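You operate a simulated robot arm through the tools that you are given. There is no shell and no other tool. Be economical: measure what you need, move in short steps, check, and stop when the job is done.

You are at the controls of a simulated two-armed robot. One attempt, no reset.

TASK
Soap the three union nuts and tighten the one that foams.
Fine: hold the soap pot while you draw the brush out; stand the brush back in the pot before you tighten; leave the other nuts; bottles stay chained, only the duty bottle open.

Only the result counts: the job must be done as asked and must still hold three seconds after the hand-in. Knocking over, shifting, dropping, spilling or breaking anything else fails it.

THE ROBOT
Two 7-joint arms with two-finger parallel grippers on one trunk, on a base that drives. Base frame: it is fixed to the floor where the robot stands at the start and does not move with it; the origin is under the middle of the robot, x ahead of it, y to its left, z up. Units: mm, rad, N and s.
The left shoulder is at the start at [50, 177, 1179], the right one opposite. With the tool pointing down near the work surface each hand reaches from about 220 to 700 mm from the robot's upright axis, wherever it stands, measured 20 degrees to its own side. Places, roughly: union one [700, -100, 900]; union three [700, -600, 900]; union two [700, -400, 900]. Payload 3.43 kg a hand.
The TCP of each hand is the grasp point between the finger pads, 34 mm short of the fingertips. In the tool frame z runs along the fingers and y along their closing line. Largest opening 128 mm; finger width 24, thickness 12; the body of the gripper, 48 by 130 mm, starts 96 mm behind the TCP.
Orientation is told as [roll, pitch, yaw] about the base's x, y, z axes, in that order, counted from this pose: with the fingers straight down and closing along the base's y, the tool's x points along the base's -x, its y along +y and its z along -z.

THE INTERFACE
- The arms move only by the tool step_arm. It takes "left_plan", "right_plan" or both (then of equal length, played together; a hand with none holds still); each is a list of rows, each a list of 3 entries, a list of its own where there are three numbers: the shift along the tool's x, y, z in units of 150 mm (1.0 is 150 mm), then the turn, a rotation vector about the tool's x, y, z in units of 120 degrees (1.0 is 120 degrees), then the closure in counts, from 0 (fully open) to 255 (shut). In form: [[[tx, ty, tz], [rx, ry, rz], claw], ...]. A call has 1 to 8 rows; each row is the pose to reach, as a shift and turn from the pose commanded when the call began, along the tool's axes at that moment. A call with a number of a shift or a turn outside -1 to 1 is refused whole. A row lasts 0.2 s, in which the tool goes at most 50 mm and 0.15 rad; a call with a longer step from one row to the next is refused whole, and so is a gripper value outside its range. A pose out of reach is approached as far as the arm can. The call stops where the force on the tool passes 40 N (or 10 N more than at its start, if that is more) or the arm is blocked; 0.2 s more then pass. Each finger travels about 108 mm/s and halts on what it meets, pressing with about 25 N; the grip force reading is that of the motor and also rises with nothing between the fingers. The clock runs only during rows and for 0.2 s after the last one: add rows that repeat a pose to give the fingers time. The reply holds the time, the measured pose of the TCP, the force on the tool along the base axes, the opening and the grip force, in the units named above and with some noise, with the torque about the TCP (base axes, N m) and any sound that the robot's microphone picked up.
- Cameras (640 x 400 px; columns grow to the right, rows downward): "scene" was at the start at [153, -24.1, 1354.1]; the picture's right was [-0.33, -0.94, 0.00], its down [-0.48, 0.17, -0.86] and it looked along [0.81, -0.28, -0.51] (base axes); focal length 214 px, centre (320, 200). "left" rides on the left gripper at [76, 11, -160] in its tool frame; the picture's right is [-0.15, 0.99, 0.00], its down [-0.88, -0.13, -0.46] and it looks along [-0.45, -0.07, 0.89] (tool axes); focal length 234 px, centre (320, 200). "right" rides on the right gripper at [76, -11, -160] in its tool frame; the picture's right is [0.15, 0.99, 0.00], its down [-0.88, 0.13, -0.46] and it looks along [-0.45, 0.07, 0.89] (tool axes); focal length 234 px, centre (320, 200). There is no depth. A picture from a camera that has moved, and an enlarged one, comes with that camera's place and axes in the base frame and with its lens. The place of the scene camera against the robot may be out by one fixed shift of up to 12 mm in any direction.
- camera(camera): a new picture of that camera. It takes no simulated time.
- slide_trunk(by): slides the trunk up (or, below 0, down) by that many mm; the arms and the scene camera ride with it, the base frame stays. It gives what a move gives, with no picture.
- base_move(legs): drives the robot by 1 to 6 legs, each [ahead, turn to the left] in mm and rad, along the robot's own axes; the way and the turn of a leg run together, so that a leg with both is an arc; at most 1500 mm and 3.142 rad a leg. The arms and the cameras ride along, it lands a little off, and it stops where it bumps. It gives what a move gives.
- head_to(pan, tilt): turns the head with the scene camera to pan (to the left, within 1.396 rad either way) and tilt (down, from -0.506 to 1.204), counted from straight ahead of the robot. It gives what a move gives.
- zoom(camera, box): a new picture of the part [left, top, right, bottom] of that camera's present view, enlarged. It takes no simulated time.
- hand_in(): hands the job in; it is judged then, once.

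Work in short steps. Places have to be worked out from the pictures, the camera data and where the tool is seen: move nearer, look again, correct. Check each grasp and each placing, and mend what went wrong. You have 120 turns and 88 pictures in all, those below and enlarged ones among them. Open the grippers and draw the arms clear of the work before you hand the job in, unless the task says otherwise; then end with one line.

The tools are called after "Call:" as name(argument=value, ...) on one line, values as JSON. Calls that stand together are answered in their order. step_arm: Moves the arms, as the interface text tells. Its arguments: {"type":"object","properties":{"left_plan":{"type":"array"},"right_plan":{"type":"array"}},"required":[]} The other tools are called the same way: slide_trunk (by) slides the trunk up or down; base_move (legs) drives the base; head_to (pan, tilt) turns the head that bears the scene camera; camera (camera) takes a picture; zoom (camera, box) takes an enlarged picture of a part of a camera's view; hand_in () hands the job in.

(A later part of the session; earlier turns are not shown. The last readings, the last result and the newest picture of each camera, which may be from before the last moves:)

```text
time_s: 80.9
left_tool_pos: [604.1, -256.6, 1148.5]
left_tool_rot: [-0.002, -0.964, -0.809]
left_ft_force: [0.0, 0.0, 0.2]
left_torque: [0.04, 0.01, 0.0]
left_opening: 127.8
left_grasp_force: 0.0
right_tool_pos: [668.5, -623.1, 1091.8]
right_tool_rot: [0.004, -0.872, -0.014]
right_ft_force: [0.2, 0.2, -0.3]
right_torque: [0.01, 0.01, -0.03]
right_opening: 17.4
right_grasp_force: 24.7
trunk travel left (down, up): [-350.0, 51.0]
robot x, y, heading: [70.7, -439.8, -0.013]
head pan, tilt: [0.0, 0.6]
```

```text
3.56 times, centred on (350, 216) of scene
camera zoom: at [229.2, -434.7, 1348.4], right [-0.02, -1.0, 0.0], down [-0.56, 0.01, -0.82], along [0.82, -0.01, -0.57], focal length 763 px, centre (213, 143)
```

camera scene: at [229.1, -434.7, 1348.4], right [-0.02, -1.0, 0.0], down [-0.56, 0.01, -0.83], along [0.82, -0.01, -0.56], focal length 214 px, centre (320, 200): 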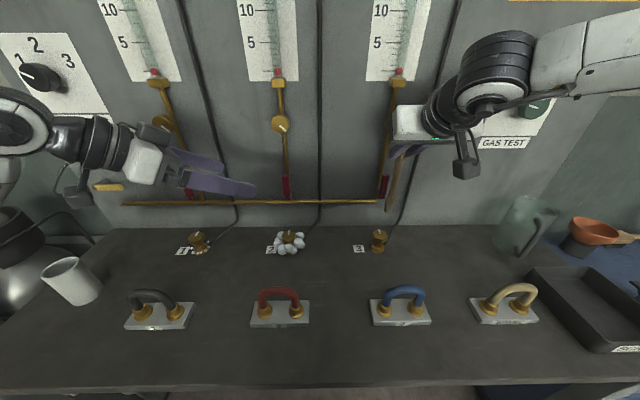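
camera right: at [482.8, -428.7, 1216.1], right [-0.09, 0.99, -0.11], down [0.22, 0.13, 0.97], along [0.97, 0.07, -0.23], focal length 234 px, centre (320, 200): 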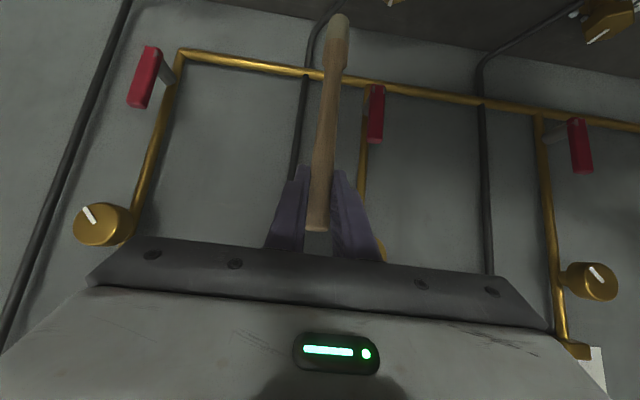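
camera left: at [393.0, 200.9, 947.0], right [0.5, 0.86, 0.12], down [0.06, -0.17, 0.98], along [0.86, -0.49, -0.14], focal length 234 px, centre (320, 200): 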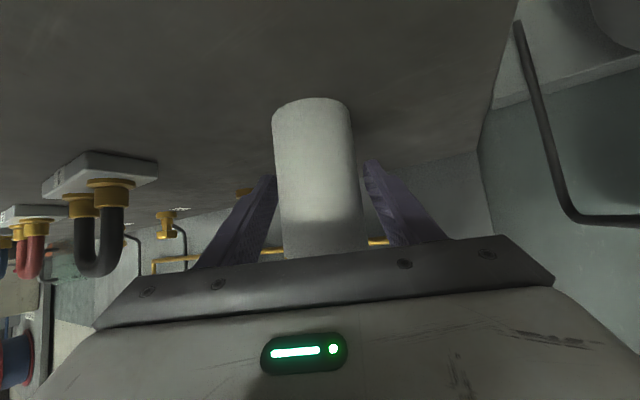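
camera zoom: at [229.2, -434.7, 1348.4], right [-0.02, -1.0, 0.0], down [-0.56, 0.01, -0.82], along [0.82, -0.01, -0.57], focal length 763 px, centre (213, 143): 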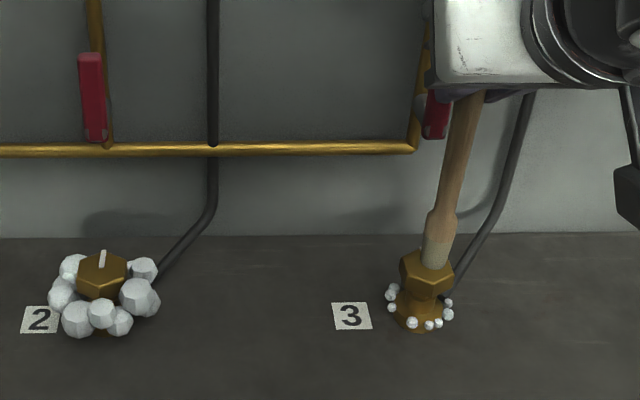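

Union 3 shows only small beads; so union 2 is the leaking one. I lift the brush and tuck it to the carrying pose.

Call:
step_arm(right_plan=[[[-0.125, 0, -0.107], [0, 0, 0], 240], [[-0.255, 0, -0.214], [0, 0, 0], 240], [[-0.21, -0.04, -0.44], [0, 0, 0], 240], [[-0.16, -0.08, -0.68], [0, 0, 0], 240], [[-0.109, -0.127, -0.918], [0, 0, 0], 240]])

Call:
base_move(legs=[[-300, 0], [0, 1.753], [255, 0], [0, -1.393]])

Call:
camera(camera="scene")

```text
time_s: 82.1
left_tool_pos: [601.1, -257.4, 1149.4]
left_tool_rot: [0.0, -0.963, -0.813]
left_ft_force: [-1.2, -0.2, 0.9]
left_torque: [0.02, 0.01, 0.01]
left_opening: 127.7
left_grasp_force: 0.1
right_tool_pos: [571.9, -640.1, 1191.7]
right_tool_rot: [0.005, -0.873, -0.015]
right_ft_force: [-0.4, 0.5, -0.7]
right_torque: [-0.01, 0.0, -0.02]
right_opening: 17.3
right_grasp_force: 25.3
trunk travel left (down, up): [-350.0, 51.0]
robot x, y, heading: [73.1, -433.9, -0.016]
head pan, tilt: [0.0, 0.6]
```

```text
time_s: 93.2
left_tool_pos: [184.7, 157.6, 1147.8]
left_tool_rot: [-0.001, -0.962, -0.488]
left_ft_force: [0.5, 0.5, 0.5]
left_torque: [-0.06, 0.02, 0.03]
left_opening: 127.9
left_grasp_force: 0.0
right_tool_pos: [278.2, -215.4, 1190.6]
right_tool_rot: [0.003, -0.873, 0.307]
right_ft_force: [-0.4, -0.3, -0.1]
right_torque: [-0.02, 0.0, 0.01]
right_opening: 17.1
right_grasp_force: 25.4
trunk travel left (down, up): [-350.0, 51.0]
robot x, y, heading: [-259.6, -182.5, 0.306]
head pan, tilt: [0.0, 0.6]
```

```text
29 pictures are left
camera scene: at [-110.8, -129.1, 1348.4], right [0.3, -0.95, 0.0], down [-0.54, -0.17, -0.83], along [0.79, 0.25, -0.56], focal length 214 px, centre (320, 200)
```

scene: 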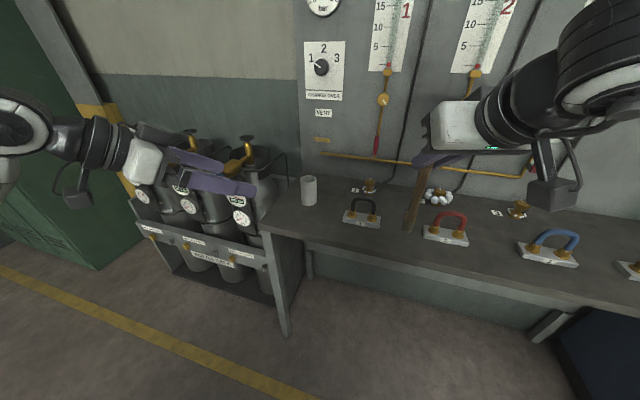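

Position is good; I turn a touch left and drive 307 mm to the earlier pot stance.

Call:
base_move(legs=[[0, 0.05], [307, 0]])

Call:
camera(camera="right")

```text
time_s: 95.7
left_tool_pos: [447.5, 285.4, 1148.4]
left_tool_rot: [0.0, -0.961, -0.436]
left_ft_force: [0.4, 0.9, -0.4]
left_torque: [-0.04, -0.02, -0.03]
left_opening: 128.1
left_grasp_force: 0.1
right_tool_pos: [561.2, -82.5, 1190.8]
right_tool_rot: [0.004, -0.874, 0.361]
right_ft_force: [0.4, 0.2, -1.1]
right_torque: [-0.03, 0.02, 0.01]
right_opening: 17.4
right_grasp_force: 25.2
trunk travel left (down, up): [-350.0, 51.0]
robot x, y, heading: [21.8, -75.0, 0.359]
head pan, tilt: [0.0, 0.6]
```

```text
28 pictures are left
camera right: at [405.5, -152.5, 1236.5], right [-0.44, 0.89, -0.11], down [0.16, 0.2, 0.97], along [0.88, 0.41, -0.23], focal length 234 px, centre (320, 200)
```

right: 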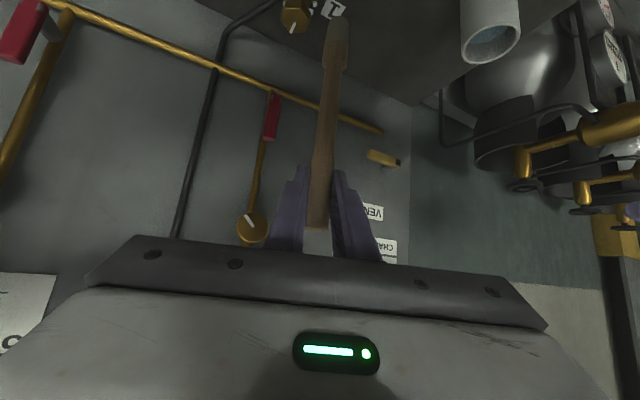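

The pot rim is seen at about [535,114], unchanged. I make the first half of the transfer toward the earlier draw-out pose with the yaw turn.

Call:
step_arm(right_plan=[[[-0.0125, 0.077, 0.0135], [-0.035, 0, -0.0295], 240], [[-0.025, 0.153, 0.027], [-0.07, 0, -0.059], 240], [[-0.0375, 0.23, 0.04], [-0.105, 0, -0.0885], 240], [[-0.05, 0.307, 0.054], [-0.14, 0, -0.118], 240], [[-0.0625, 0.383, 0.067], [-0.176, 0, -0.1475], 240], [[-0.075, 0.46, 0.081], [-0.211, 0, -0.177], 240], [[-0.0875, 0.537, 0.094], [-0.246, 0, -0.2065], 240], [[-0.1, 0.613, 0.108], [-0.281, 0, -0.236], 240]])

```text
time_s: 97.5
left_tool_pos: [449.2, 284.4, 1148.1]
left_tool_rot: [-0.002, -0.961, -0.435]
left_ft_force: [-0.4, 0.6, 0.5]
left_torque: [-0.01, 0.0, 0.01]
left_opening: 127.8
left_grasp_force: 0.0
right_tool_pos: [548.6, 12.9, 1191.5]
right_tool_rot: [0.001, -0.875, 1.131]
right_ft_force: [0.5, 0.0, 0.5]
right_torque: [-0.01, -0.01, -0.01]
right_opening: 17.2
right_grasp_force: 25.3
trunk travel left (down, up): [-350.0, 51.0]
robot x, y, heading: [23.6, -71.2, 0.362]
head pan, tilt: [0.0, 0.6]
```

Next the second half, straight above the pot.

Call:
step_arm(right_plan=[[[-0.115, 0.11, 0.132], [0, 0, 0], 240], [[-0.23, 0.22, 0.264], [0, 0, 0], 240], [[-0.345, 0.33, 0.395], [0, 0, 0], 240], [[-0.345, 0.33, 0.395], [0, 0, 0], 240]])

Call:
zoom(camera="scene", box=[260, 110, 380, 270])

Call:
camera(camera="right")

```text
time_s: 98.5
left_tool_pos: [447.4, 284.6, 1148.8]
left_tool_rot: [0.0, -0.965, -0.437]
left_ft_force: [0.0, -0.3, -0.9]
left_torque: [-0.01, 0.01, 0.04]
left_opening: 127.8
left_grasp_force: 0.0
right_tool_pos: [536.7, 105.2, 1195.7]
right_tool_rot: [0.002, -0.875, 1.128]
right_ft_force: [-0.6, 0.8, -0.3]
right_torque: [0.01, 0.04, -0.03]
right_opening: 17.5
right_grasp_force: 24.6
trunk travel left (down, up): [-350.0, 51.0]
robot x, y, heading: [22.8, -76.2, 0.357]
head pan, tilt: [0.0, 0.6]
```

```text
2.50 times, centred on (320, 190) of scene
camera zoom: at [167.0, -16.3, 1348.6], right [0.35, -0.94, 0.0], down [-0.53, -0.2, -0.83], along [0.77, 0.29, -0.56], focal length 536 px, centre (320, 225)
```

zoom: 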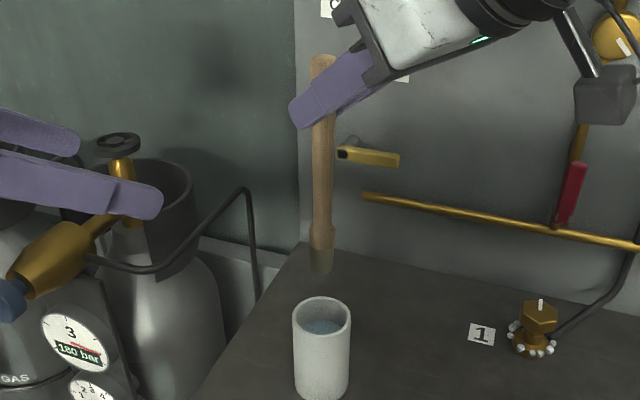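

```text
26 pictures are left
camera right: at [474.5, -53.9, 1239.6], right [-0.93, 0.34, -0.11], down [-0.03, 0.25, 0.97], along [0.35, 0.91, -0.22], focal length 234 px, centre (320, 200)
```

right: 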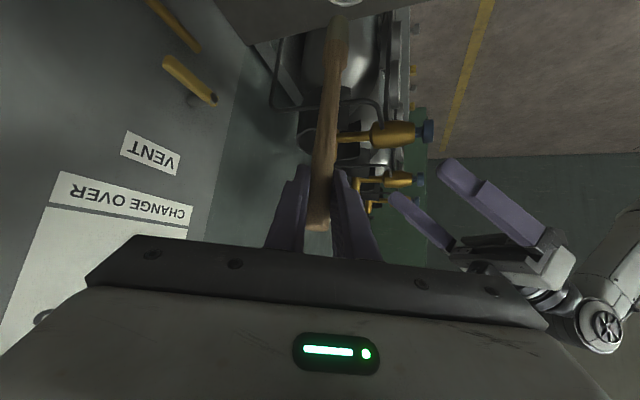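

Brush-over-pot geometry matches the draw-out pose. I lower vertically 60 mm into the rim and check.

Call:
step_arm(right_plan=[[[0.077, 0, 0.064], [0, 0, 0], 240], [[0.153, 0, 0.129], [0, 0, 0], 240], [[0.23, 0, 0.193], [0, 0, 0], 240], [[0.306, 0, 0.257], [0, 0, 0], 240]])

Call:
zoom(camera="scene", box=[260, 110, 380, 270])

```text
time_s: 99.5
left_tool_pos: [447.8, 285.5, 1148.4]
left_tool_rot: [-0.001, -0.961, -0.437]
left_ft_force: [0.6, -0.5, 0.8]
left_torque: [-0.04, 0.01, 0.05]
left_opening: 128.0
left_grasp_force: 0.1
right_tool_pos: [538.0, 106.2, 1136.1]
right_tool_rot: [0.001, -0.874, 1.13]
right_ft_force: [0.8, 0.0, -0.3]
right_torque: [-0.02, 0.0, 0.0]
right_opening: 17.4
right_grasp_force: 25.4
trunk travel left (down, up): [-350.0, 51.0]
robot x, y, heading: [23.3, -77.1, 0.358]
head pan, tilt: [0.0, 0.6]
```

```text
2.50 times, centred on (320, 190) of scene
camera zoom: at [167.7, -16.0, 1348.4], right [0.35, -0.94, 0.0], down [-0.53, -0.2, -0.82], along [0.77, 0.29, -0.57], focal length 536 px, centre (320, 225)
```

zoom: 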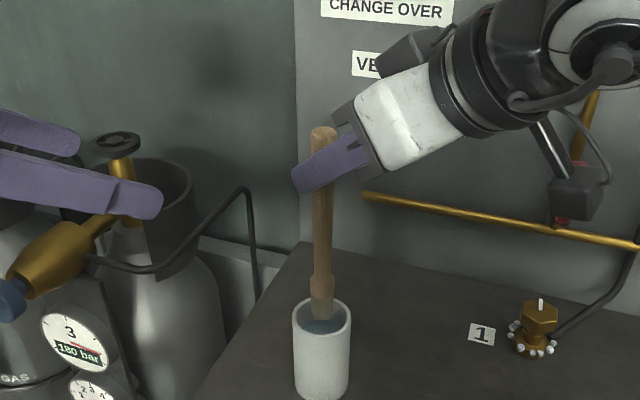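

It is entering the pot centrally with no force. I lower the remaining ~92 mm.

Call:
step_arm(right_plan=[[[0.1, 0, 0.084], [0, 0, 0], 240], [[0.2, 0, 0.168], [0, 0, 0], 240], [[0.3, 0, 0.252], [0, 0, 0], 240], [[0.39, 0, 0.327], [0, 0, 0], 240], [[0.44, 0, 0.369], [0, 0, 0], 240], [[0.472, 0, 0.396], [0, 0, 0], 240]])

Call:
camera(camera="right")

```text
time_s: 100.9
left_tool_pos: [448.6, 285.5, 1148.3]
left_tool_rot: [-0.001, -0.963, -0.437]
left_ft_force: [-0.1, 0.2, 0.4]
left_torque: [-0.01, -0.01, 0.01]
left_opening: 128.1
left_grasp_force: 0.0
right_tool_pos: [538.2, 103.1, 1041.9]
right_tool_rot: [0.003, -0.873, 1.129]
right_ft_force: [0.4, 0.0, -0.2]
right_torque: [-0.01, -0.02, -0.01]
right_opening: 17.2
right_grasp_force: 25.1
trunk travel left (down, up): [-350.0, 51.0]
robot x, y, heading: [24.4, -76.6, 0.36]
head pan, tilt: [0.0, 0.6]
```

```text
24 pictures are left
camera right: at [476.0, -55.3, 1087.0], right [-0.94, 0.34, -0.11], down [-0.03, 0.25, 0.97], along [0.35, 0.91, -0.23], focal length 234 px, centre (320, 200)
```

right: 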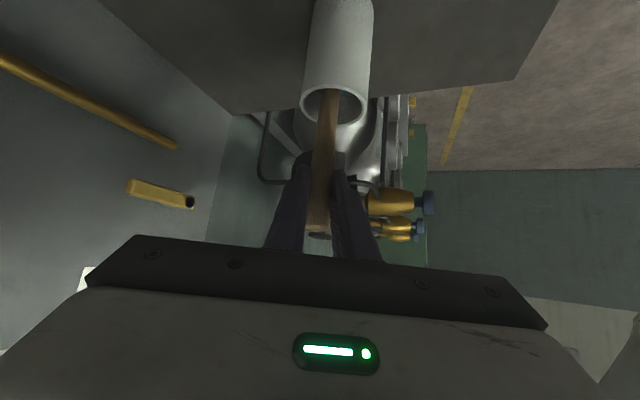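

Brush is back at its original depth, central in the pot. I open and retreat along the tool axis.

Call:
step_arm(right_plan=[[[0, 0, 0], [0, 0, 0], 215], [[0, 0, 0], [0, 0, 0], 180], [[0, 0, 0], [0, 0, 0], 90], [[0, 0, 0], [0, 0, 0], 0], [[0, 0, 0], [0, 0, 0], 0], [[0, 0, -0.2], [0, 0, 0], 0], [[0, 0, -0.5], [0, 0, 0], 0], [[0, 0, -0.8], [0, 0, 0], 0]])

Call:
zoom(camera="scene", box=[240, 130, 440, 270])

```text
time_s: 102.7
left_tool_pos: [448.6, 283.6, 1148.4]
left_tool_rot: [-0.002, -0.964, -0.436]
left_ft_force: [-0.9, 0.5, -0.2]
left_torque: [0.04, -0.02, 0.0]
left_opening: 127.9
left_grasp_force: 0.0
right_tool_pos: [499.1, 22.9, 1120.1]
right_tool_rot: [0.002, -0.874, 1.13]
right_ft_force: [0.2, 1.0, 0.3]
right_torque: [0.02, 0.01, 0.01]
right_opening: 127.7
right_grasp_force: 0.0
trunk travel left (down, up): [-350.0, 51.0]
robot x, y, heading: [18.7, -78.8, 0.354]
head pan, tilt: [0.0, 0.6]
```

```text
2.86 times, centred on (340, 200) of scene
camera zoom: at [167.0, -16.9, 1348.5], right [0.35, -0.94, 0.0], down [-0.53, -0.2, -0.83], along [0.77, 0.29, -0.56], focal length 613 px, centre (263, 200)
```

zoom: 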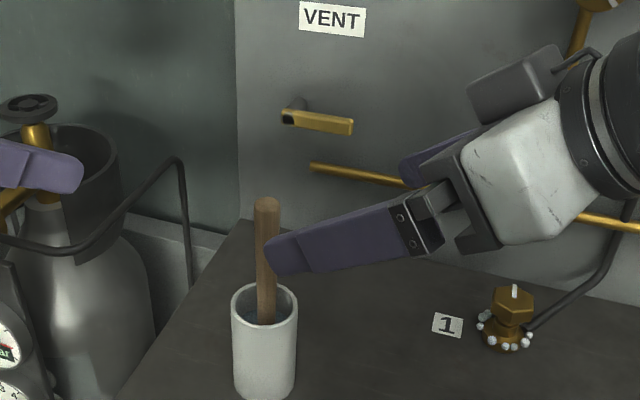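

The brush stands in the pot. I back the base off, then square up, before reorienting the right hand to vertical.

Call:
base_move(legs=[[-300, 0], [0, -0.355]])

Call:
step_arm(right_plan=[[[0, 0, 0], [0.0356, 0, 0.03], 0], [[0, 0, 0], [0.071, 0, 0.06], 0], [[0, 0, 0], [0.107, 0, 0.09], 0], [[0, 0, 0], [0.142, 0, 0.12], 0], [[0, 0, 0], [0.178, 0, 0.15], 0], [[0, 0, 0], [0.214, 0, 0.18], 0], [[0, 0, 0], [0.249, 0, 0.21], 0], [[0, 0, 0], [0.285, 0, 0.2395], 0]])

```text
time_s: 105.8
left_tool_pos: [260.4, 10.5, 1147.9]
left_tool_rot: [0.0, -0.961, -0.785]
left_ft_force: [0.8, -0.1, -0.9]
left_torque: [0.04, 0.02, -0.02]
left_opening: 128.2
left_grasp_force: 0.1
right_tool_pos: [219.4, -253.8, 1119.9]
right_tool_rot: [0.002, -0.874, 0.782]
right_ft_force: [0.1, -0.6, 0.2]
right_torque: [0.03, 0.0, 0.0]
right_opening: 128.1
right_grasp_force: 0.1
trunk travel left (down, up): [-350.0, 51.0]
robot x, y, heading: [-265.1, -183.2, 0.014]
head pan, tilt: [0.0, 0.6]
```

```text
time_s: 107.6
left_tool_pos: [261.5, 10.5, 1148.2]
left_tool_rot: [-0.001, -0.961, -0.784]
left_ft_force: [-0.4, -0.2, 0.5]
left_torque: [0.01, 0.02, 0.01]
left_opening: 127.9
left_grasp_force: 0.0
right_tool_pos: [213.5, -277.2, 1119.9]
right_tool_rot: [0.003, -0.875, 0.001]
right_ft_force: [-0.2, 0.3, 0.3]
right_torque: [0.01, 0.01, 0.04]
right_opening: 128.1
right_grasp_force: 0.1
right hand out of reach, approached as far as the arm can: row 8
trunk travel left (down, up): [-350.0, 51.0]
robot x, y, heading: [-262.8, -184.4, 0.011]
head pan, tilt: [0.0, 0.6]
```

I move the right hand slightly down/right while turning it to vertical.

Call:
step_arm(right_plan=[[[0.058, -0.08, 0.021], [0, 0.052, 0], 0], [[0.116, -0.16, 0.043], [0, 0.104, 0], 0], [[0.174, -0.24, 0.064], [0, 0.157, 0], 0], [[0.232, -0.32, 0.086], [0, 0.209, 0], 0], [[0.29, -0.4, 0.107], [0, 0.261, 0], 0], [[0.35, -0.48, 0.129], [0, 0.313, 0], 0], [[0.41, -0.56, 0.15], [0, 0.366, 0], 0], [[0.465, -0.633, 0.172], [0, 0.418, 0], 0]])

Call:
base_move(legs=[[340, -0.01]])

Call:
camera(camera="right")

Call:
camera(camera="scene")

```text
time_s: 109.4
left_tool_pos: [261.4, 10.3, 1148.2]
left_tool_rot: [-0.004, -0.962, -0.784]
left_ft_force: [0.2, -0.1, -0.5]
left_torque: [0.01, -0.01, 0.01]
left_opening: 128.0
left_grasp_force: 0.0
right_tool_pos: [189.3, -372.2, 1050.0]
right_tool_rot: [0.003, 0.004, 0.005]
right_ft_force: [-0.1, 0.2, -0.5]
right_torque: [-0.01, -0.02, 0.04]
right_opening: 127.8
right_grasp_force: 0.0
trunk travel left (down, up): [-350.0, 51.0]
robot x, y, heading: [-266.0, -187.9, 0.006]
head pan, tilt: [0.0, 0.6]
```

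```text
time_s: 111.6
left_tool_pos: [601.4, 9.9, 1148.8]
left_tool_rot: [-0.003, -0.96, -0.791]
left_ft_force: [0.3, 0.3, 0.6]
left_torque: [-0.02, 0.0, -0.03]
left_opening: 127.9
left_grasp_force: 0.1
right_tool_pos: [527.6, -372.6, 1050.1]
right_tool_rot: [0.001, 0.004, -0.004]
right_ft_force: [1.2, 0.7, -0.7]
right_torque: [0.01, 0.04, -0.01]
right_opening: 128.2
right_grasp_force: 0.0
trunk travel left (down, up): [-350.0, 51.0]
robot x, y, heading: [76.6, -180.8, 0.004]
head pan, tilt: [0.0, 0.6]
```

```text
22 pictures are left
camera right: at [451.3, -383.6, 1210.8], right [-0.14, 0.99, 0.0], down [0.88, 0.13, 0.45], along [0.45, 0.07, -0.89], focal length 234 px, centre (320, 200)
```

right: 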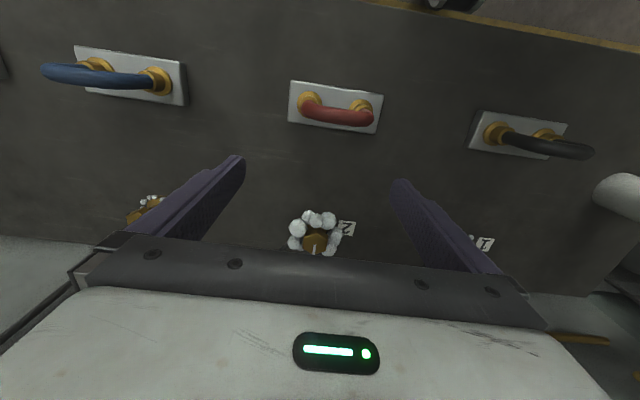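

```text
21 pictures are left
camera scene: at [231.5, -175.6, 1348.3], right [0.0, -1.0, 0.0], down [-0.57, 0.0, -0.82], along [0.82, 0.0, -0.57], focal length 214 px, centre (320, 200)
```

scene: 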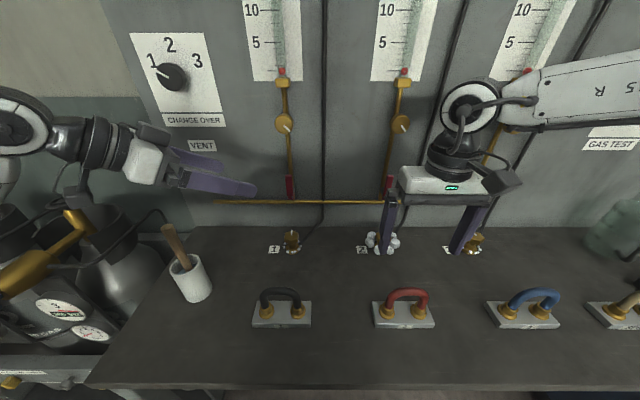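

Nut 2 is at about [675,-356]. I enlarge it from the wrist camera to read the hexagon's orientation.

Call:
zoom(camera="right", box=[280, 200, 360, 260])

```text
6.67 times, centred on (320, 230) of right
camera zoom: at [451.3, -383.6, 1210.8], right [-0.14, 0.99, 0.0], down [0.88, 0.13, 0.45], along [0.45, 0.07, -0.89], focal length 1561 px, centre (320, 0)
```

zoom: 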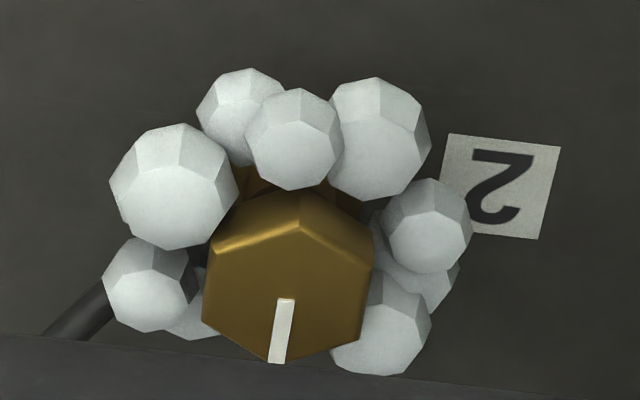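

The mark points to +x along a vertex, so the flats face ±y: a yaw-0 grip fits. I move above nut 2.

Call:
step_arm(right_plan=[[[-0.25, 0.03, 0.07], [0, 0, 0], 0], [[-0.5, 0.06, 0.14], [0, 0, 0], 0], [[-0.75, 0.09, 0.2], [0, 0, 0], 0], [[-0.99, 0.11, 0.267], [0, 0, 0], 0]])

Call:
camera(camera="right")

```text
time_s: 112.6
left_tool_pos: [600.6, 9.4, 1147.9]
left_tool_rot: [0.001, -0.963, -0.791]
left_ft_force: [-0.7, 0.4, -0.8]
left_torque: [0.02, -0.01, 0.04]
left_opening: 128.0
left_grasp_force: 0.1
right_tool_pos: [614.3, -393.8, 1018.7]
right_tool_rot: [0.004, 0.001, -0.005]
right_ft_force: [-1.0, -0.5, 0.1]
right_torque: [-0.04, -0.04, -0.03]
right_opening: 128.1
right_grasp_force: 0.0
right hand out of reach, approached as far as the arm can: row 2, 3, 4
trunk travel left (down, up): [-350.0, 51.0]
robot x, y, heading: [75.1, -181.0, -0.002]
head pan, tilt: [0.0, 0.6]
```

```text
19 pictures are left
camera right: at [538.1, -405.1, 1179.4], right [-0.14, 0.99, 0.0], down [0.88, 0.13, 0.46], along [0.45, 0.07, -0.89], focal length 234 px, centre (320, 200)
```

right: 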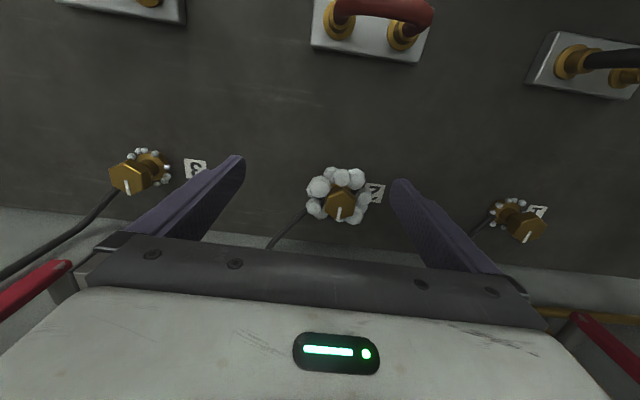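

Vertical reach ends ~60 mm short here. I tuck the left hand back 90 mm and drive 70 mm closer.

Call:
step_arm(left_plan=[[[0, 0, -0.2], [0, 0, 0], 0], [[0, 0, -0.4], [0, 0, 0], 0], [[0, 0, -0.6], [0, 0, 0], 0]], right_plan=[[[0.1, 0.1, 0], [0, 0, 0], 0], [[0.2, 0.2, 0], [0, 0, 0], 0], [[0.2, 0.25, 0], [0, 0, 0], 0]])

Call:
base_move(legs=[[70, 0]])

```text
time_s: 113.4
left_tool_pos: [547.5, 62.7, 1201.0]
left_tool_rot: [0.0, -0.963, -0.792]
left_ft_force: [-0.3, 0.2, 0.0]
left_torque: [0.02, 0.0, -0.03]
left_opening: 128.3
left_grasp_force: 0.2
right_tool_pos: [582.5, -358.7, 1018.9]
right_tool_rot: [0.002, -0.001, -0.003]
right_ft_force: [-0.2, -0.3, -0.5]
right_torque: [-0.02, 0.02, 0.01]
right_opening: 127.9
right_grasp_force: 0.1
right hand out of reach, approached as far as the arm can: row 3
trunk travel left (down, up): [-350.0, 51.0]
robot x, y, heading: [70.9, -182.2, 0.005]
head pan, tilt: [0.0, 0.6]
```

```text
time_s: 114.5
left_tool_pos: [618.3, 63.0, 1199.6]
left_tool_rot: [-0.002, -0.962, -0.79]
left_ft_force: [0.6, 0.7, -0.9]
left_torque: [-0.02, 0.05, -0.02]
left_opening: 127.8
left_grasp_force: 0.0
right_tool_pos: [653.0, -359.2, 1019.4]
right_tool_rot: [0.003, 0.001, -0.005]
right_ft_force: [-0.1, 1.0, -0.2]
right_torque: [0.01, 0.04, 0.03]
right_opening: 128.2
right_grasp_force: 0.1
trunk travel left (down, up): [-350.0, 51.0]
robot x, y, heading: [138.7, -181.9, 0.006]
head pan, tilt: [0.0, 0.6]
```

I go to just above the nut: [676,-356,964], then look.

Call:
step_arm(right_plan=[[[-0.02, 0.01, 0.18], [0, 0, 0], 0], [[-0.09, 0.02, 0.367], [0, 0, 0], 0], [[-0.153, 0.02, 0.367], [0, 0, 0], 0]])

Call:
camera(camera="right")

Call:
zoom(camera="scene", box=[300, 150, 500, 290])

```text
time_s: 115.2
left_tool_pos: [619.4, 62.9, 1198.9]
left_tool_rot: [0.002, -0.963, -0.789]
left_ft_force: [1.3, 0.2, 0.3]
left_torque: [0.01, 0.02, -0.01]
left_opening: 128.1
left_grasp_force: 0.0
right_tool_pos: [658.3, -375.0, 972.1]
right_tool_rot: [0.006, -0.001, -0.003]
right_ft_force: [-0.5, 0.0, 0.5]
right_torque: [0.02, 0.03, -0.04]
right_opening: 128.1
right_grasp_force: 0.0
right hand out of reach, approached as far as the arm can: row 1, 2, 3
trunk travel left (down, up): [-350.0, 51.0]
robot x, y, heading: [143.0, -183.3, 0.008]
head pan, tilt: [0.0, 0.6]
```

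```text
18 pictures are left
camera right: at [582.2, -385.4, 1132.0], right [-0.14, 0.99, 0.01], down [0.88, 0.12, 0.46], along [0.45, 0.07, -0.89], focal length 234 px, centre (320, 200)
```

right: 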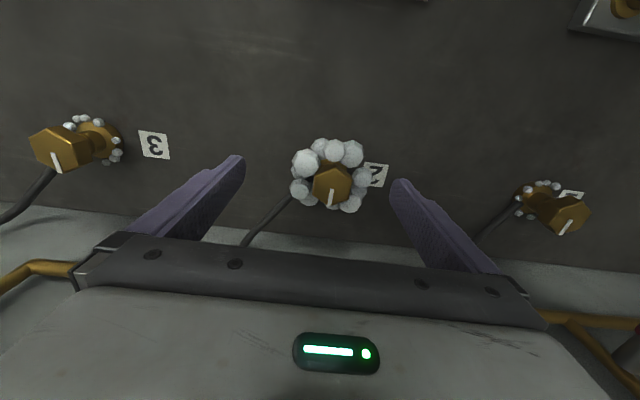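

```text
2.86 times, centred on (400, 220) of scene
camera zoom: at [300.9, -175.4, 1348.4], right [0.0, -1.0, 0.0], down [-0.57, 0.0, -0.82], along [0.82, 0.0, -0.57], focal length 613 px, centre (91, 143)
```

zoom: 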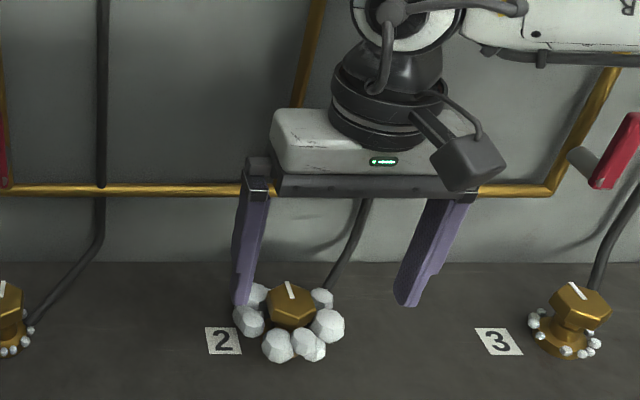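

The limit is the crossing angle rather than distance. I raise the hand and turn the base left ~0.28 rad so nut 2 falls to the right arm's own side.

Call:
step_arm(right_plan=[[[0.1, 0, -0.2], [0, 0, 0], 0], [[0.2, -0.1, -0.4], [0, 0, 0], 0]])

Call:
base_move(legs=[[-40, 0], [0, 0.28]])

Call:
camera(camera="scene")

```text
time_s: 115.8
left_tool_pos: [618.3, 63.3, 1200.4]
left_tool_rot: [-0.001, -0.965, -0.793]
left_ft_force: [-0.2, 0.3, 0.5]
left_torque: [0.0, -0.04, -0.02]
left_opening: 128.0
left_grasp_force: 0.1
right_tool_pos: [627.2, -388.9, 1030.8]
right_tool_rot: [0.003, 0.0, -0.005]
right_ft_force: [0.3, 0.3, -0.2]
right_torque: [0.02, -0.02, 0.01]
right_opening: 128.1
right_grasp_force: 0.0
trunk travel left (down, up): [-350.0, 51.0]
robot x, y, heading: [147.7, -182.7, 0.002]
head pan, tilt: [0.0, 0.6]
```

```text
time_s: 117.7
left_tool_pos: [492.6, 186.8, 1200.5]
left_tool_rot: [0.001, -0.962, -0.511]
left_ft_force: [-1.5, 0.6, 0.2]
left_torque: [0.0, 0.0, -0.04]
left_opening: 128.0
left_grasp_force: 0.1
right_tool_pos: [624.6, -247.5, 1030.6]
right_tool_rot: [0.004, 0.001, 0.276]
right_ft_force: [0.3, -0.1, -0.2]
right_torque: [-0.03, 0.0, -0.02]
right_opening: 128.0
right_grasp_force: 0.1
trunk travel left (down, up): [-350.0, 51.0]
robot x, y, heading: [104.4, -179.9, 0.287]
head pan, tilt: [0.0, 0.6]
```

```text
16 pictures are left
camera scene: at [254.1, -131.5, 1348.5], right [0.28, -0.96, 0.0], down [-0.54, -0.16, -0.83], along [0.79, 0.23, -0.56], focal length 214 px, centre (320, 200)
```

scene: 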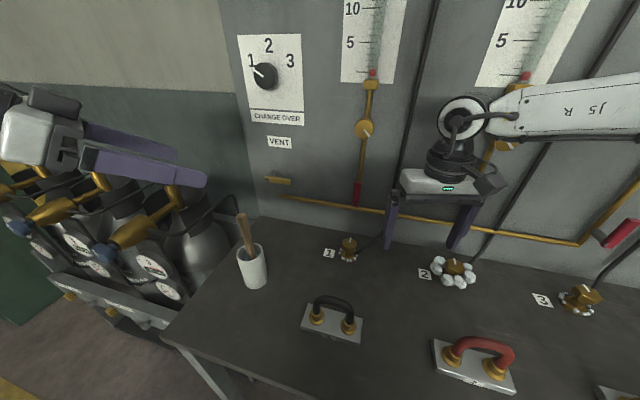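

I move right-hand above nut 2 with yaw back to 0.

Call:
step_arm(right_plan=[[[-0.033, -0.197, 0.05], [0, 0, 0.033], 0], [[-0.066, -0.394, 0.1], [0, 0, 0.066], 0], [[-0.1, -0.592, 0.15], [0, 0, 0.099], 0], [[-0.133, -0.789, 0.2], [0, 0, 0.132], 0]])

Call:
camera(camera="right")

```text
time_s: 118.7
left_tool_pos: [493.6, 184.8, 1200.5]
left_tool_rot: [-0.001, -0.962, -0.512]
left_ft_force: [-0.3, -0.1, -0.4]
left_torque: [0.03, 0.02, 0.02]
left_opening: 128.0
left_grasp_force: 0.0
right_tool_pos: [676.4, -358.3, 999.2]
right_tool_rot: [0.005, 0.003, -0.003]
right_ft_force: [0.4, -0.3, -0.2]
right_torque: [-0.01, 0.0, -0.02]
right_opening: 128.1
right_grasp_force: 0.0
trunk travel left (down, up): [-350.0, 51.0]
robot x, y, heading: [105.2, -179.8, 0.283]
head pan, tilt: [0.0, 0.6]
```

```text
15 pictures are left
camera right: at [600.9, -369.2, 1159.7], right [-0.14, 0.99, 0.0], down [0.88, 0.13, 0.46], along [0.45, 0.07, -0.89], focal length 234 px, centre (320, 200)
```

right: 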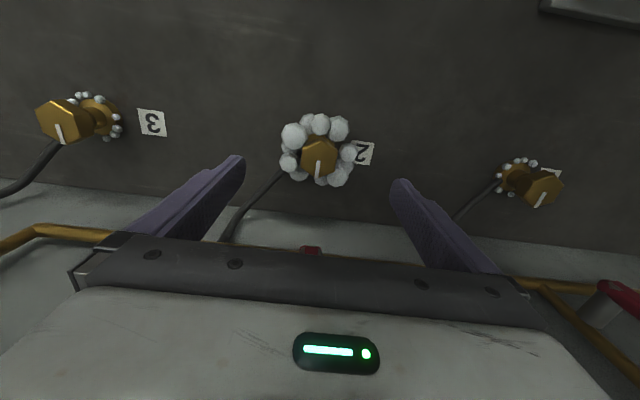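

Reached exactly; nut at ≈[675,-358]. I descend 71 mm with open fingers.

Call:
step_arm(right_plan=[[[0, 0, 0.16], [0, 0, 0], 0], [[0.005, 0, 0.32], [0, 0, 0], 0], [[0.007, 0, 0.473], [0, 0, 0], 0]])

Call:
camera(camera="right")

Call:
zoom(camera="scene", box=[400, 200, 520, 300])

```text
time_s: 119.2
left_tool_pos: [491.9, 185.0, 1200.8]
left_tool_rot: [-0.001, -0.964, -0.516]
left_ft_force: [-0.5, 0.0, -0.1]
left_torque: [-0.03, 0.0, -0.01]
left_opening: 128.0
left_grasp_force: 0.0
right_tool_pos: [681.6, -355.1, 983.5]
right_tool_rot: [0.014, -0.032, -0.003]
right_ft_force: [-9.5, -1.7, 19.7]
right_torque: [0.08, -1.5, -0.2]
right_opening: 128.0
right_grasp_force: 0.2
trunk travel left (down, up): [-350.0, 51.0]
robot x, y, heading: [105.6, -183.2, 0.281]
head pan, tilt: [0.0, 0.6]
stopped in row 2 (right hand): the force on the tool passed its limit (the readings are from after the stop); the commanded pose is now the measured one
```

```text
14 pictures are left
camera right: at [601.8, -367.5, 1141.5], right [-0.14, 0.99, 0.01], down [0.87, 0.12, 0.49], along [0.48, 0.08, -0.87], focal length 234 px, centre (320, 200)
```

right: 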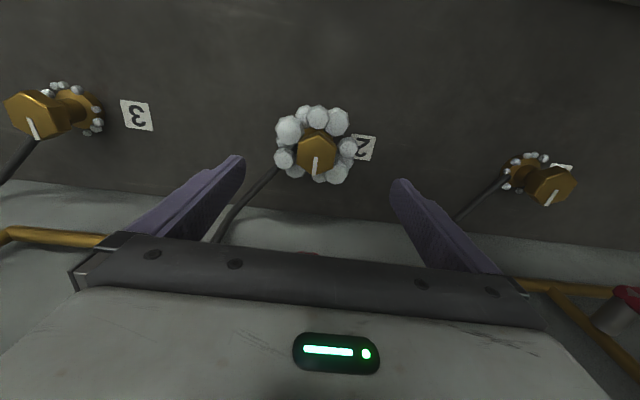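

```text
4.00 times, centred on (460, 250) of scene
camera zoom: at [252.1, -132.0, 1348.9], right [0.28, -0.96, 0.0], down [-0.54, -0.16, -0.83], along [0.79, 0.23, -0.56], focal length 858 px, centre (-240, 0)
```

zoom: 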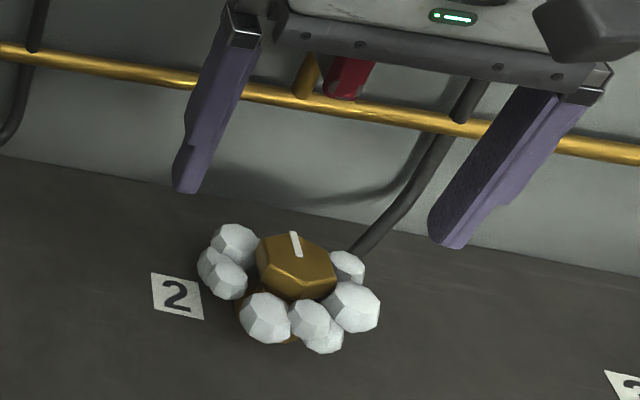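

The gripper body touched something behind (likely the red cock handle at the panel). I raise straight off immediately and check the cock.

Call:
step_arm(right_plan=[[[0.02, 0, -0.15], [0, 0, 0], 0], [[0.1, 0, -0.35], [0, 0, 0], 0], [[0.3, 0, -0.45], [0, 0, 0], 0]])

Call:
camera(camera="scene")

```text
time_s: 120.0
left_tool_pos: [492.4, 184.4, 1200.8]
left_tool_rot: [0.001, -0.962, -0.514]
left_ft_force: [-0.8, -0.2, 0.3]
left_torque: [0.01, 0.0, 0.04]
left_opening: 128.0
left_grasp_force: 0.0
right_tool_pos: [635.5, -355.5, 1046.2]
right_tool_rot: [0.013, -0.026, -0.004]
right_ft_force: [-0.2, -0.2, 0.0]
right_torque: [-0.02, 0.0, 0.02]
right_opening: 127.9
right_grasp_force: 0.0
trunk travel left (down, up): [-350.0, 51.0]
robot x, y, heading: [105.0, -183.4, 0.277]
head pan, tilt: [0.0, 0.6]
```

```text
12 pictures are left
camera scene: at [253.6, -132.4, 1348.5], right [0.28, -0.96, 0.0], down [-0.54, -0.16, -0.83], along [0.79, 0.23, -0.56], focal length 214 px, centre (320, 200)
```

scene: 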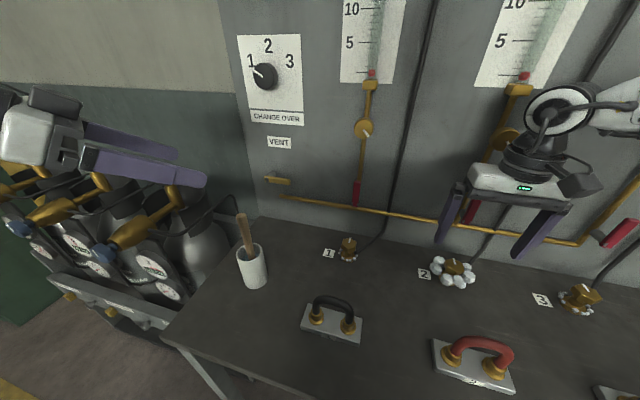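

The cock looks unchanged. I retry with the tool pitched −0.7 (body leaning away from the panel; pads still parallel to the flats), at a pre-grasp 100 mm back.

Call:
step_arm(right_plan=[[[0.03, 0, 0.05], [0, -0.04, 0], 0], [[0.054, -0.004, 0.1], [0, -0.08, 0], 0], [[0.08, -0.007, 0.145], [0, -0.12, 0], 0], [[0.107, -0.01, 0.19], [0, -0.16, 0], 0], [[0.134, -0.012, 0.24], [0, -0.2, 0], 0], [[0.16, -0.014, 0.29], [0, -0.24, 0], 0], [[0.19, -0.017, 0.34], [0, -0.28, 0], 0], [[0.215, -0.017, 0.387], [0, -0.322, 0], 0]])

Call:
camera(camera="right")

```text
time_s: 121.8
left_tool_pos: [493.5, 184.5, 1199.3]
left_tool_rot: [0.0, -0.963, -0.514]
left_ft_force: [-1.1, -0.2, 0.4]
left_torque: [0.03, 0.0, 0.01]
left_opening: 128.1
left_grasp_force: 0.0
right_tool_pos: [604.3, -357.2, 986.3]
right_tool_rot: [0.017, -0.701, -0.015]
right_ft_force: [-0.8, -1.3, 0.2]
right_torque: [0.01, 0.03, 0.01]
right_opening: 127.8
right_grasp_force: 0.0
trunk travel left (down, up): [-350.0, 51.0]
robot x, y, heading: [102.7, -180.2, 0.279]
head pan, tilt: [0.0, 0.6]
```

```text
11 pictures are left
camera right: at [444.7, -369.0, 1059.6], right [-0.11, 0.99, -0.08], down [0.38, 0.12, 0.92], along [0.92, 0.07, -0.39], focal length 234 px, centre (320, 200)
```

right: 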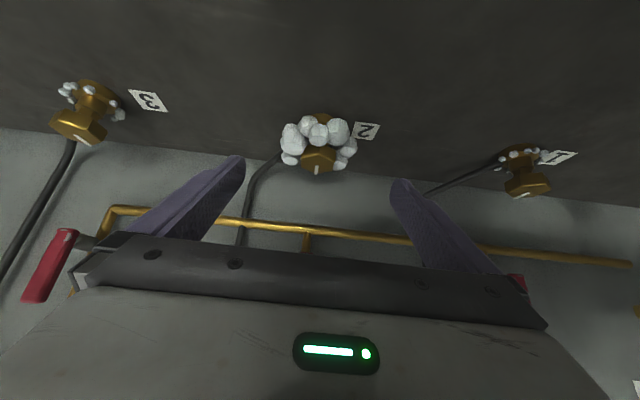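

The nut lies on the tool axis. I advance 98 mm so the nut sits between the pads near the tips.

Call:
step_arm(right_plan=[[[-0.004, -0.005, 0.22], [0, 0, 0], 0], [[-0.008, -0.005, 0.44], [0, 0, 0], 0], [[-0.012, -0.005, 0.655], [0, 0, 0], 0]])

Call:
zoom(camera="right", box=[220, 80, 420, 260])

```text
time_s: 122.5
left_tool_pos: [493.5, 185.3, 1199.7]
left_tool_rot: [-0.002, -0.961, -0.513]
left_ft_force: [0.2, 0.4, 0.2]
left_torque: [0.03, 0.02, 0.03]
left_opening: 128.0
left_grasp_force: 0.1
right_tool_pos: [670.3, -356.9, 911.1]
right_tool_rot: [0.015, -0.699, -0.015]
right_ft_force: [0.5, -0.7, 0.0]
right_torque: [0.02, -0.03, -0.01]
right_opening: 127.9
right_grasp_force: 0.2
trunk travel left (down, up): [-350.0, 51.0]
robot x, y, heading: [103.9, -184.4, 0.281]
head pan, tilt: [0.0, 0.6]
```

```text
2.22 times, centred on (320, 170) of right
camera zoom: at [509.8, -369.1, 985.4], right [-0.11, 0.99, -0.08], down [0.38, 0.12, 0.92], along [0.92, 0.07, -0.39], focal length 520 px, centre (320, 267)
```

zoom: 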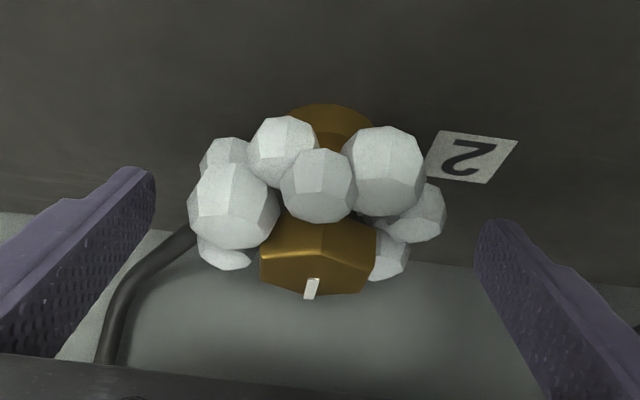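

The nut is well placed between the pads. I close slowly.

Call:
step_arm(right_plan=[[[0, 0, 0], [0, 0, 0], 60], [[0, 0, 0], [0, 0, 0], 110], [[0, 0, 0], [0, 0, 0], 150], [[0, 0, 0], [0, 0, 0], 180], [[0, 0, 0], [0, 0, 0], 210], [[0, 0, 0], [0, 0, 0], 240], [[0, 0, 0], [0, 0, 0], 255], [[0, 0, 0], [0, 0, 0], 255]])

Call:
zoom(camera="right", box=[220, 80, 420, 260])

```text
time_s: 124.3
left_tool_pos: [493.0, 183.1, 1200.3]
left_tool_rot: [0.0, -0.963, -0.512]
left_ft_force: [-0.8, -0.2, -0.9]
left_torque: [-0.01, -0.02, -0.01]
left_opening: 128.1
left_grasp_force: 0.0
right_tool_pos: [670.3, -359.9, 911.3]
right_tool_rot: [0.013, -0.698, -0.014]
right_ft_force: [0.1, -5.3, 1.7]
right_torque: [-0.84, 0.02, -0.06]
right_opening: 43.8
right_grasp_force: 44.9
trunk travel left (down, up): [-350.0, 51.0]
robot x, y, heading: [104.1, -184.3, 0.281]
head pan, tilt: [0.0, 0.6]
```

```text
2.22 times, centred on (320, 170) of right
camera zoom: at [509.3, -369.8, 985.7], right [-0.11, 0.99, -0.08], down [0.38, 0.12, 0.92], along [0.92, 0.07, -0.39], focal length 520 px, centre (320, 267)
```

zoom: 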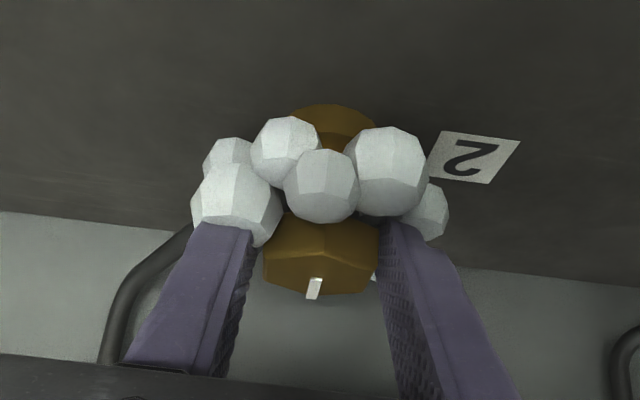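

The nut is gripped (43.8 mm, 45 N). I turn it clockwise (seen from above) by 0.5 rad about its axis, watching torque.

Call:
step_arm(right_plan=[[[0, 0.005, 0], [0.0308, 0, 0.0366], 255], [[-0.001, 0.01, 0.001], [0.0616, 0, 0.0732], 255], [[-0.002, 0.0147, 0.0014], [0.0924, 0, 0.1098], 255], [[-0.003, 0.0193, 0.0025], [0.1232, 0, 0.1464], 255], [[-0.0047, 0.024, 0.004], [0.154, 0, 0.183], 255]])

Call:
zoom(camera="right", box=[220, 80, 420, 260])

```text
time_s: 125.5
left_tool_pos: [493.4, 184.2, 1200.5]
left_tool_rot: [-0.001, -0.96, -0.514]
left_ft_force: [-0.5, -0.6, -0.5]
left_torque: [0.04, 0.0, -0.02]
left_opening: 128.0
left_grasp_force: 0.1
right_tool_pos: [670.8, -356.8, 911.6]
right_tool_rot: [0.014, -0.693, -0.517]
right_ft_force: [-1.6, -7.7, -7.1]
right_torque: [-0.98, -0.8, -0.06]
right_opening: 43.6
right_grasp_force: 45.2
trunk travel left (down, up): [-350.0, 51.0]
robot x, y, heading: [103.6, -179.1, 0.286]
head pan, tilt: [0.0, 0.6]
```

```text
2.22 times, centred on (320, 170) of right
camera zoom: at [524.9, -288.2, 987.1], right [0.38, 0.92, -0.08], down [0.4, -0.08, 0.91], along [0.83, -0.38, -0.4], focal length 520 px, centre (320, 267)
```

zoom: 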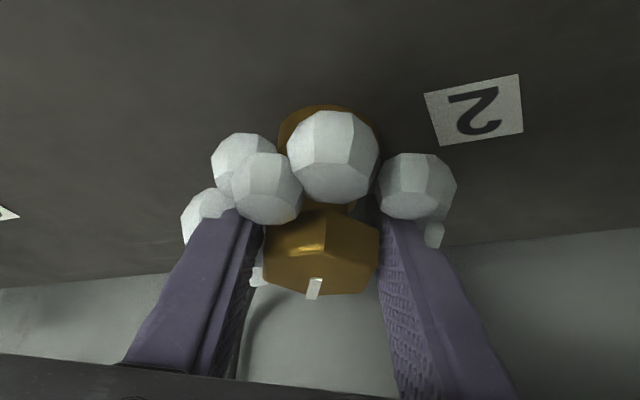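

The nut turned with the hand (mark moved with it), foam still there. I continue another 0.6 rad.

Call:
step_arm(right_plan=[[[0, 0.005, 0], [0.0308, 0, 0.0366], 255], [[-0.001, 0.01, 0.001], [0.0616, 0, 0.0732], 255], [[-0.002, 0.0147, 0.0014], [0.0924, 0, 0.1098], 255], [[-0.003, 0.0193, 0.0025], [0.1232, 0, 0.1464], 255], [[-0.0047, 0.024, 0.004], [0.154, 0, 0.183], 255], [[-0.0067, 0.0283, 0.0056], [0.185, 0, 0.22], 255]])

Call:
zoom(camera="right", box=[220, 80, 420, 260])

```text
time_s: 126.7
left_tool_pos: [495.2, 183.8, 1198.7]
left_tool_rot: [-0.001, -0.96, -0.508]
left_ft_force: [0.1, -1.3, 0.4]
left_torque: [0.03, 0.0, 0.05]
left_opening: 128.0
left_grasp_force: 0.1
right_tool_pos: [673.5, -356.0, 918.6]
right_tool_rot: [0.027, -0.669, -0.947]
right_ft_force: [14.2, 8.0, -16.5]
right_torque: [-0.94, -0.13, 0.05]
right_opening: 43.8
right_grasp_force: 44.9
right hand out of reach, approached as far as the arm can: row 4, 5
trunk travel left (down, up): [-350.0, 51.0]
robot x, y, heading: [103.1, -180.4, 0.284]
head pan, tilt: [0.0, 0.6]
stopped in row 5 (right hand): the force on the tool passed its limit (the readings are from after the stop); the commanded pose is now the measured one
```

```text
2.22 times, centred on (320, 170) of right
camera zoom: at [569.0, -236.5, 997.2], right [0.73, 0.68, -0.07], down [0.33, -0.26, 0.91], along [0.6, -0.68, -0.42], focal length 520 px, centre (320, 267)
```

zoom: 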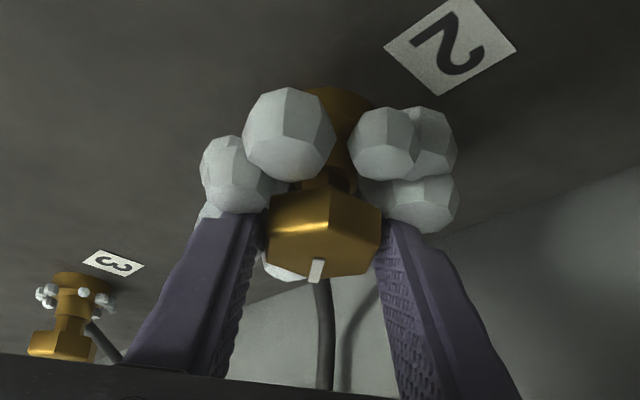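

The arm hit its limit after ~0.93 rad total and the nut still foams without resistance. I open, back off, to regrip farther round.

Call:
step_arm(right_plan=[[[0, 0, 0], [0, 0, 0], 150], [[0, 0, 0], [0, 0, 0], 60], [[0, 0, 0], [0, 0, 0], 0], [[0, 0, 0], [0, 0, 0], 0], [[0, 0, -0.2], [0, 0, 0], 0], [[0, 0, -0.4], [0, 0, 0], 0], [[0, 0, -0.667], [0, 0, 0], 0]])

```text
time_s: 128.3
left_tool_pos: [493.2, 184.3, 1200.5]
left_tool_rot: [-0.001, -0.962, -0.514]
left_ft_force: [-0.7, -0.9, 0.5]
left_torque: [-0.02, -0.01, -0.01]
left_opening: 127.9
left_grasp_force: 0.2
right_tool_pos: [632.6, -309.0, 1001.2]
right_tool_rot: [0.029, -0.672, -0.952]
right_ft_force: [-0.2, 0.2, 0.1]
right_torque: [0.02, 0.03, -0.01]
right_opening: 127.8
right_grasp_force: 0.0
trunk travel left (down, up): [-350.0, 51.0]
robot x, y, heading: [104.9, -178.4, 0.282]
head pan, tilt: [0.0, 0.6]
```

I swing the hand around in yaw (+1.1 rad first) toward the other side for a longer stroke.

Call:
step_arm(right_plan=[[[-0.029, -0.023, 0.028], [-0.0407, 0, -0.0515], 0], [[-0.057, -0.046, 0.056], [-0.0814, 0, -0.103], 0], [[-0.086, -0.07, 0.084], [-0.122, 0, -0.1545], 0], [[-0.115, -0.093, 0.112], [-0.163, 0, -0.206], 0], [[-0.143, -0.116, 0.14], [-0.2035, 0, -0.2575], 0], [[-0.172, -0.14, 0.167], [-0.244, 0, -0.309], 0], [[-0.2, -0.163, 0.195], [-0.285, 0, -0.3605], 0], [[-0.229, -0.186, 0.223], [-0.3256, 0, -0.412], 0]])

```text
time_s: 130.1
left_tool_pos: [491.8, 184.9, 1200.4]
left_tool_rot: [0.001, -0.964, -0.512]
left_ft_force: [-0.7, -0.8, 0.1]
left_torque: [0.02, 0.0, 0.02]
left_opening: 128.3
left_grasp_force: 0.1
right_tool_pos: [638.6, -363.0, 994.7]
right_tool_rot: [0.01, -0.691, 0.162]
right_ft_force: [0.0, 0.3, 1.2]
right_torque: [0.0, -0.01, 0.02]
right_opening: 127.8
right_grasp_force: 0.2
trunk travel left (down, up): [-350.0, 51.0]
robot x, y, heading: [109.1, -181.4, 0.285]
head pan, tilt: [0.0, 0.6]
```

Continue the yaw to 1.147 rad (nut orientation + 120°) and shift to the matching pre-grasp.

Call:
step_arm(right_plan=[[[0.004, -0.058, 0.004], [-0.0428, 0, -0.0518], 0], [[0.008, -0.115, 0.008], [-0.0856, 0, -0.1036], 0], [[0.012, -0.173, 0.012], [-0.1284, 0, -0.1554], 0], [[0.016, -0.23, 0.015], [-0.1712, 0, -0.2072], 0], [[0.02, -0.288, 0.019], [-0.214, 0, -0.259], 0], [[0.024, -0.345, 0.023], [-0.2568, 0, -0.3109], 0], [[0.028, -0.403, 0.027], [-0.2996, 0, -0.3627], 0]])

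Call:
zoom(camera="right", box=[220, 80, 420, 260])

```text
time_s: 131.7
left_tool_pos: [493.6, 185.8, 1200.6]
left_tool_rot: [0.0, -0.964, -0.513]
left_ft_force: [-0.7, 0.7, 0.2]
left_torque: [-0.01, 0.0, 0.03]
left_opening: 128.0
left_grasp_force: 0.1
right_tool_pos: [642.6, -357.2, 1002.0]
right_tool_rot: [-0.011, -0.68, 0.814]
right_ft_force: [0.4, 0.6, 0.6]
right_torque: [-0.01, 0.02, -0.02]
right_opening: 127.7
right_grasp_force: 0.1
right hand out of reach, approached as far as the arm can: row 4, 5, 6, 7
trunk travel left (down, up): [-350.0, 51.0]
robot x, y, heading: [102.8, -183.0, 0.283]
head pan, tilt: [0.0, 0.6]
```

```text
2.22 times, centred on (320, 170) of right
camera zoom: at [539.4, -478.4, 1078.6], right [-0.79, 0.6, -0.1], down [0.18, 0.38, 0.91], along [0.58, 0.7, -0.41], focal length 520 px, centre (320, 267)
```

zoom: 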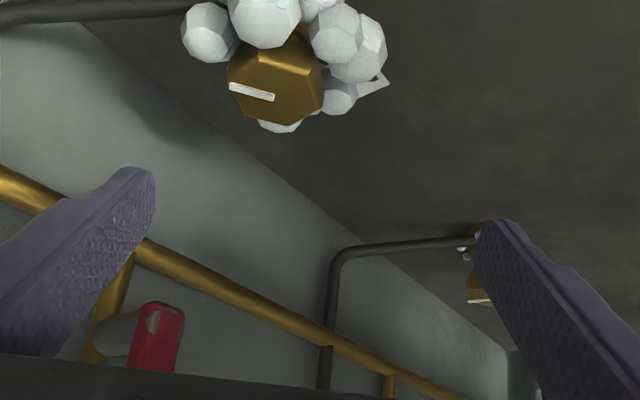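

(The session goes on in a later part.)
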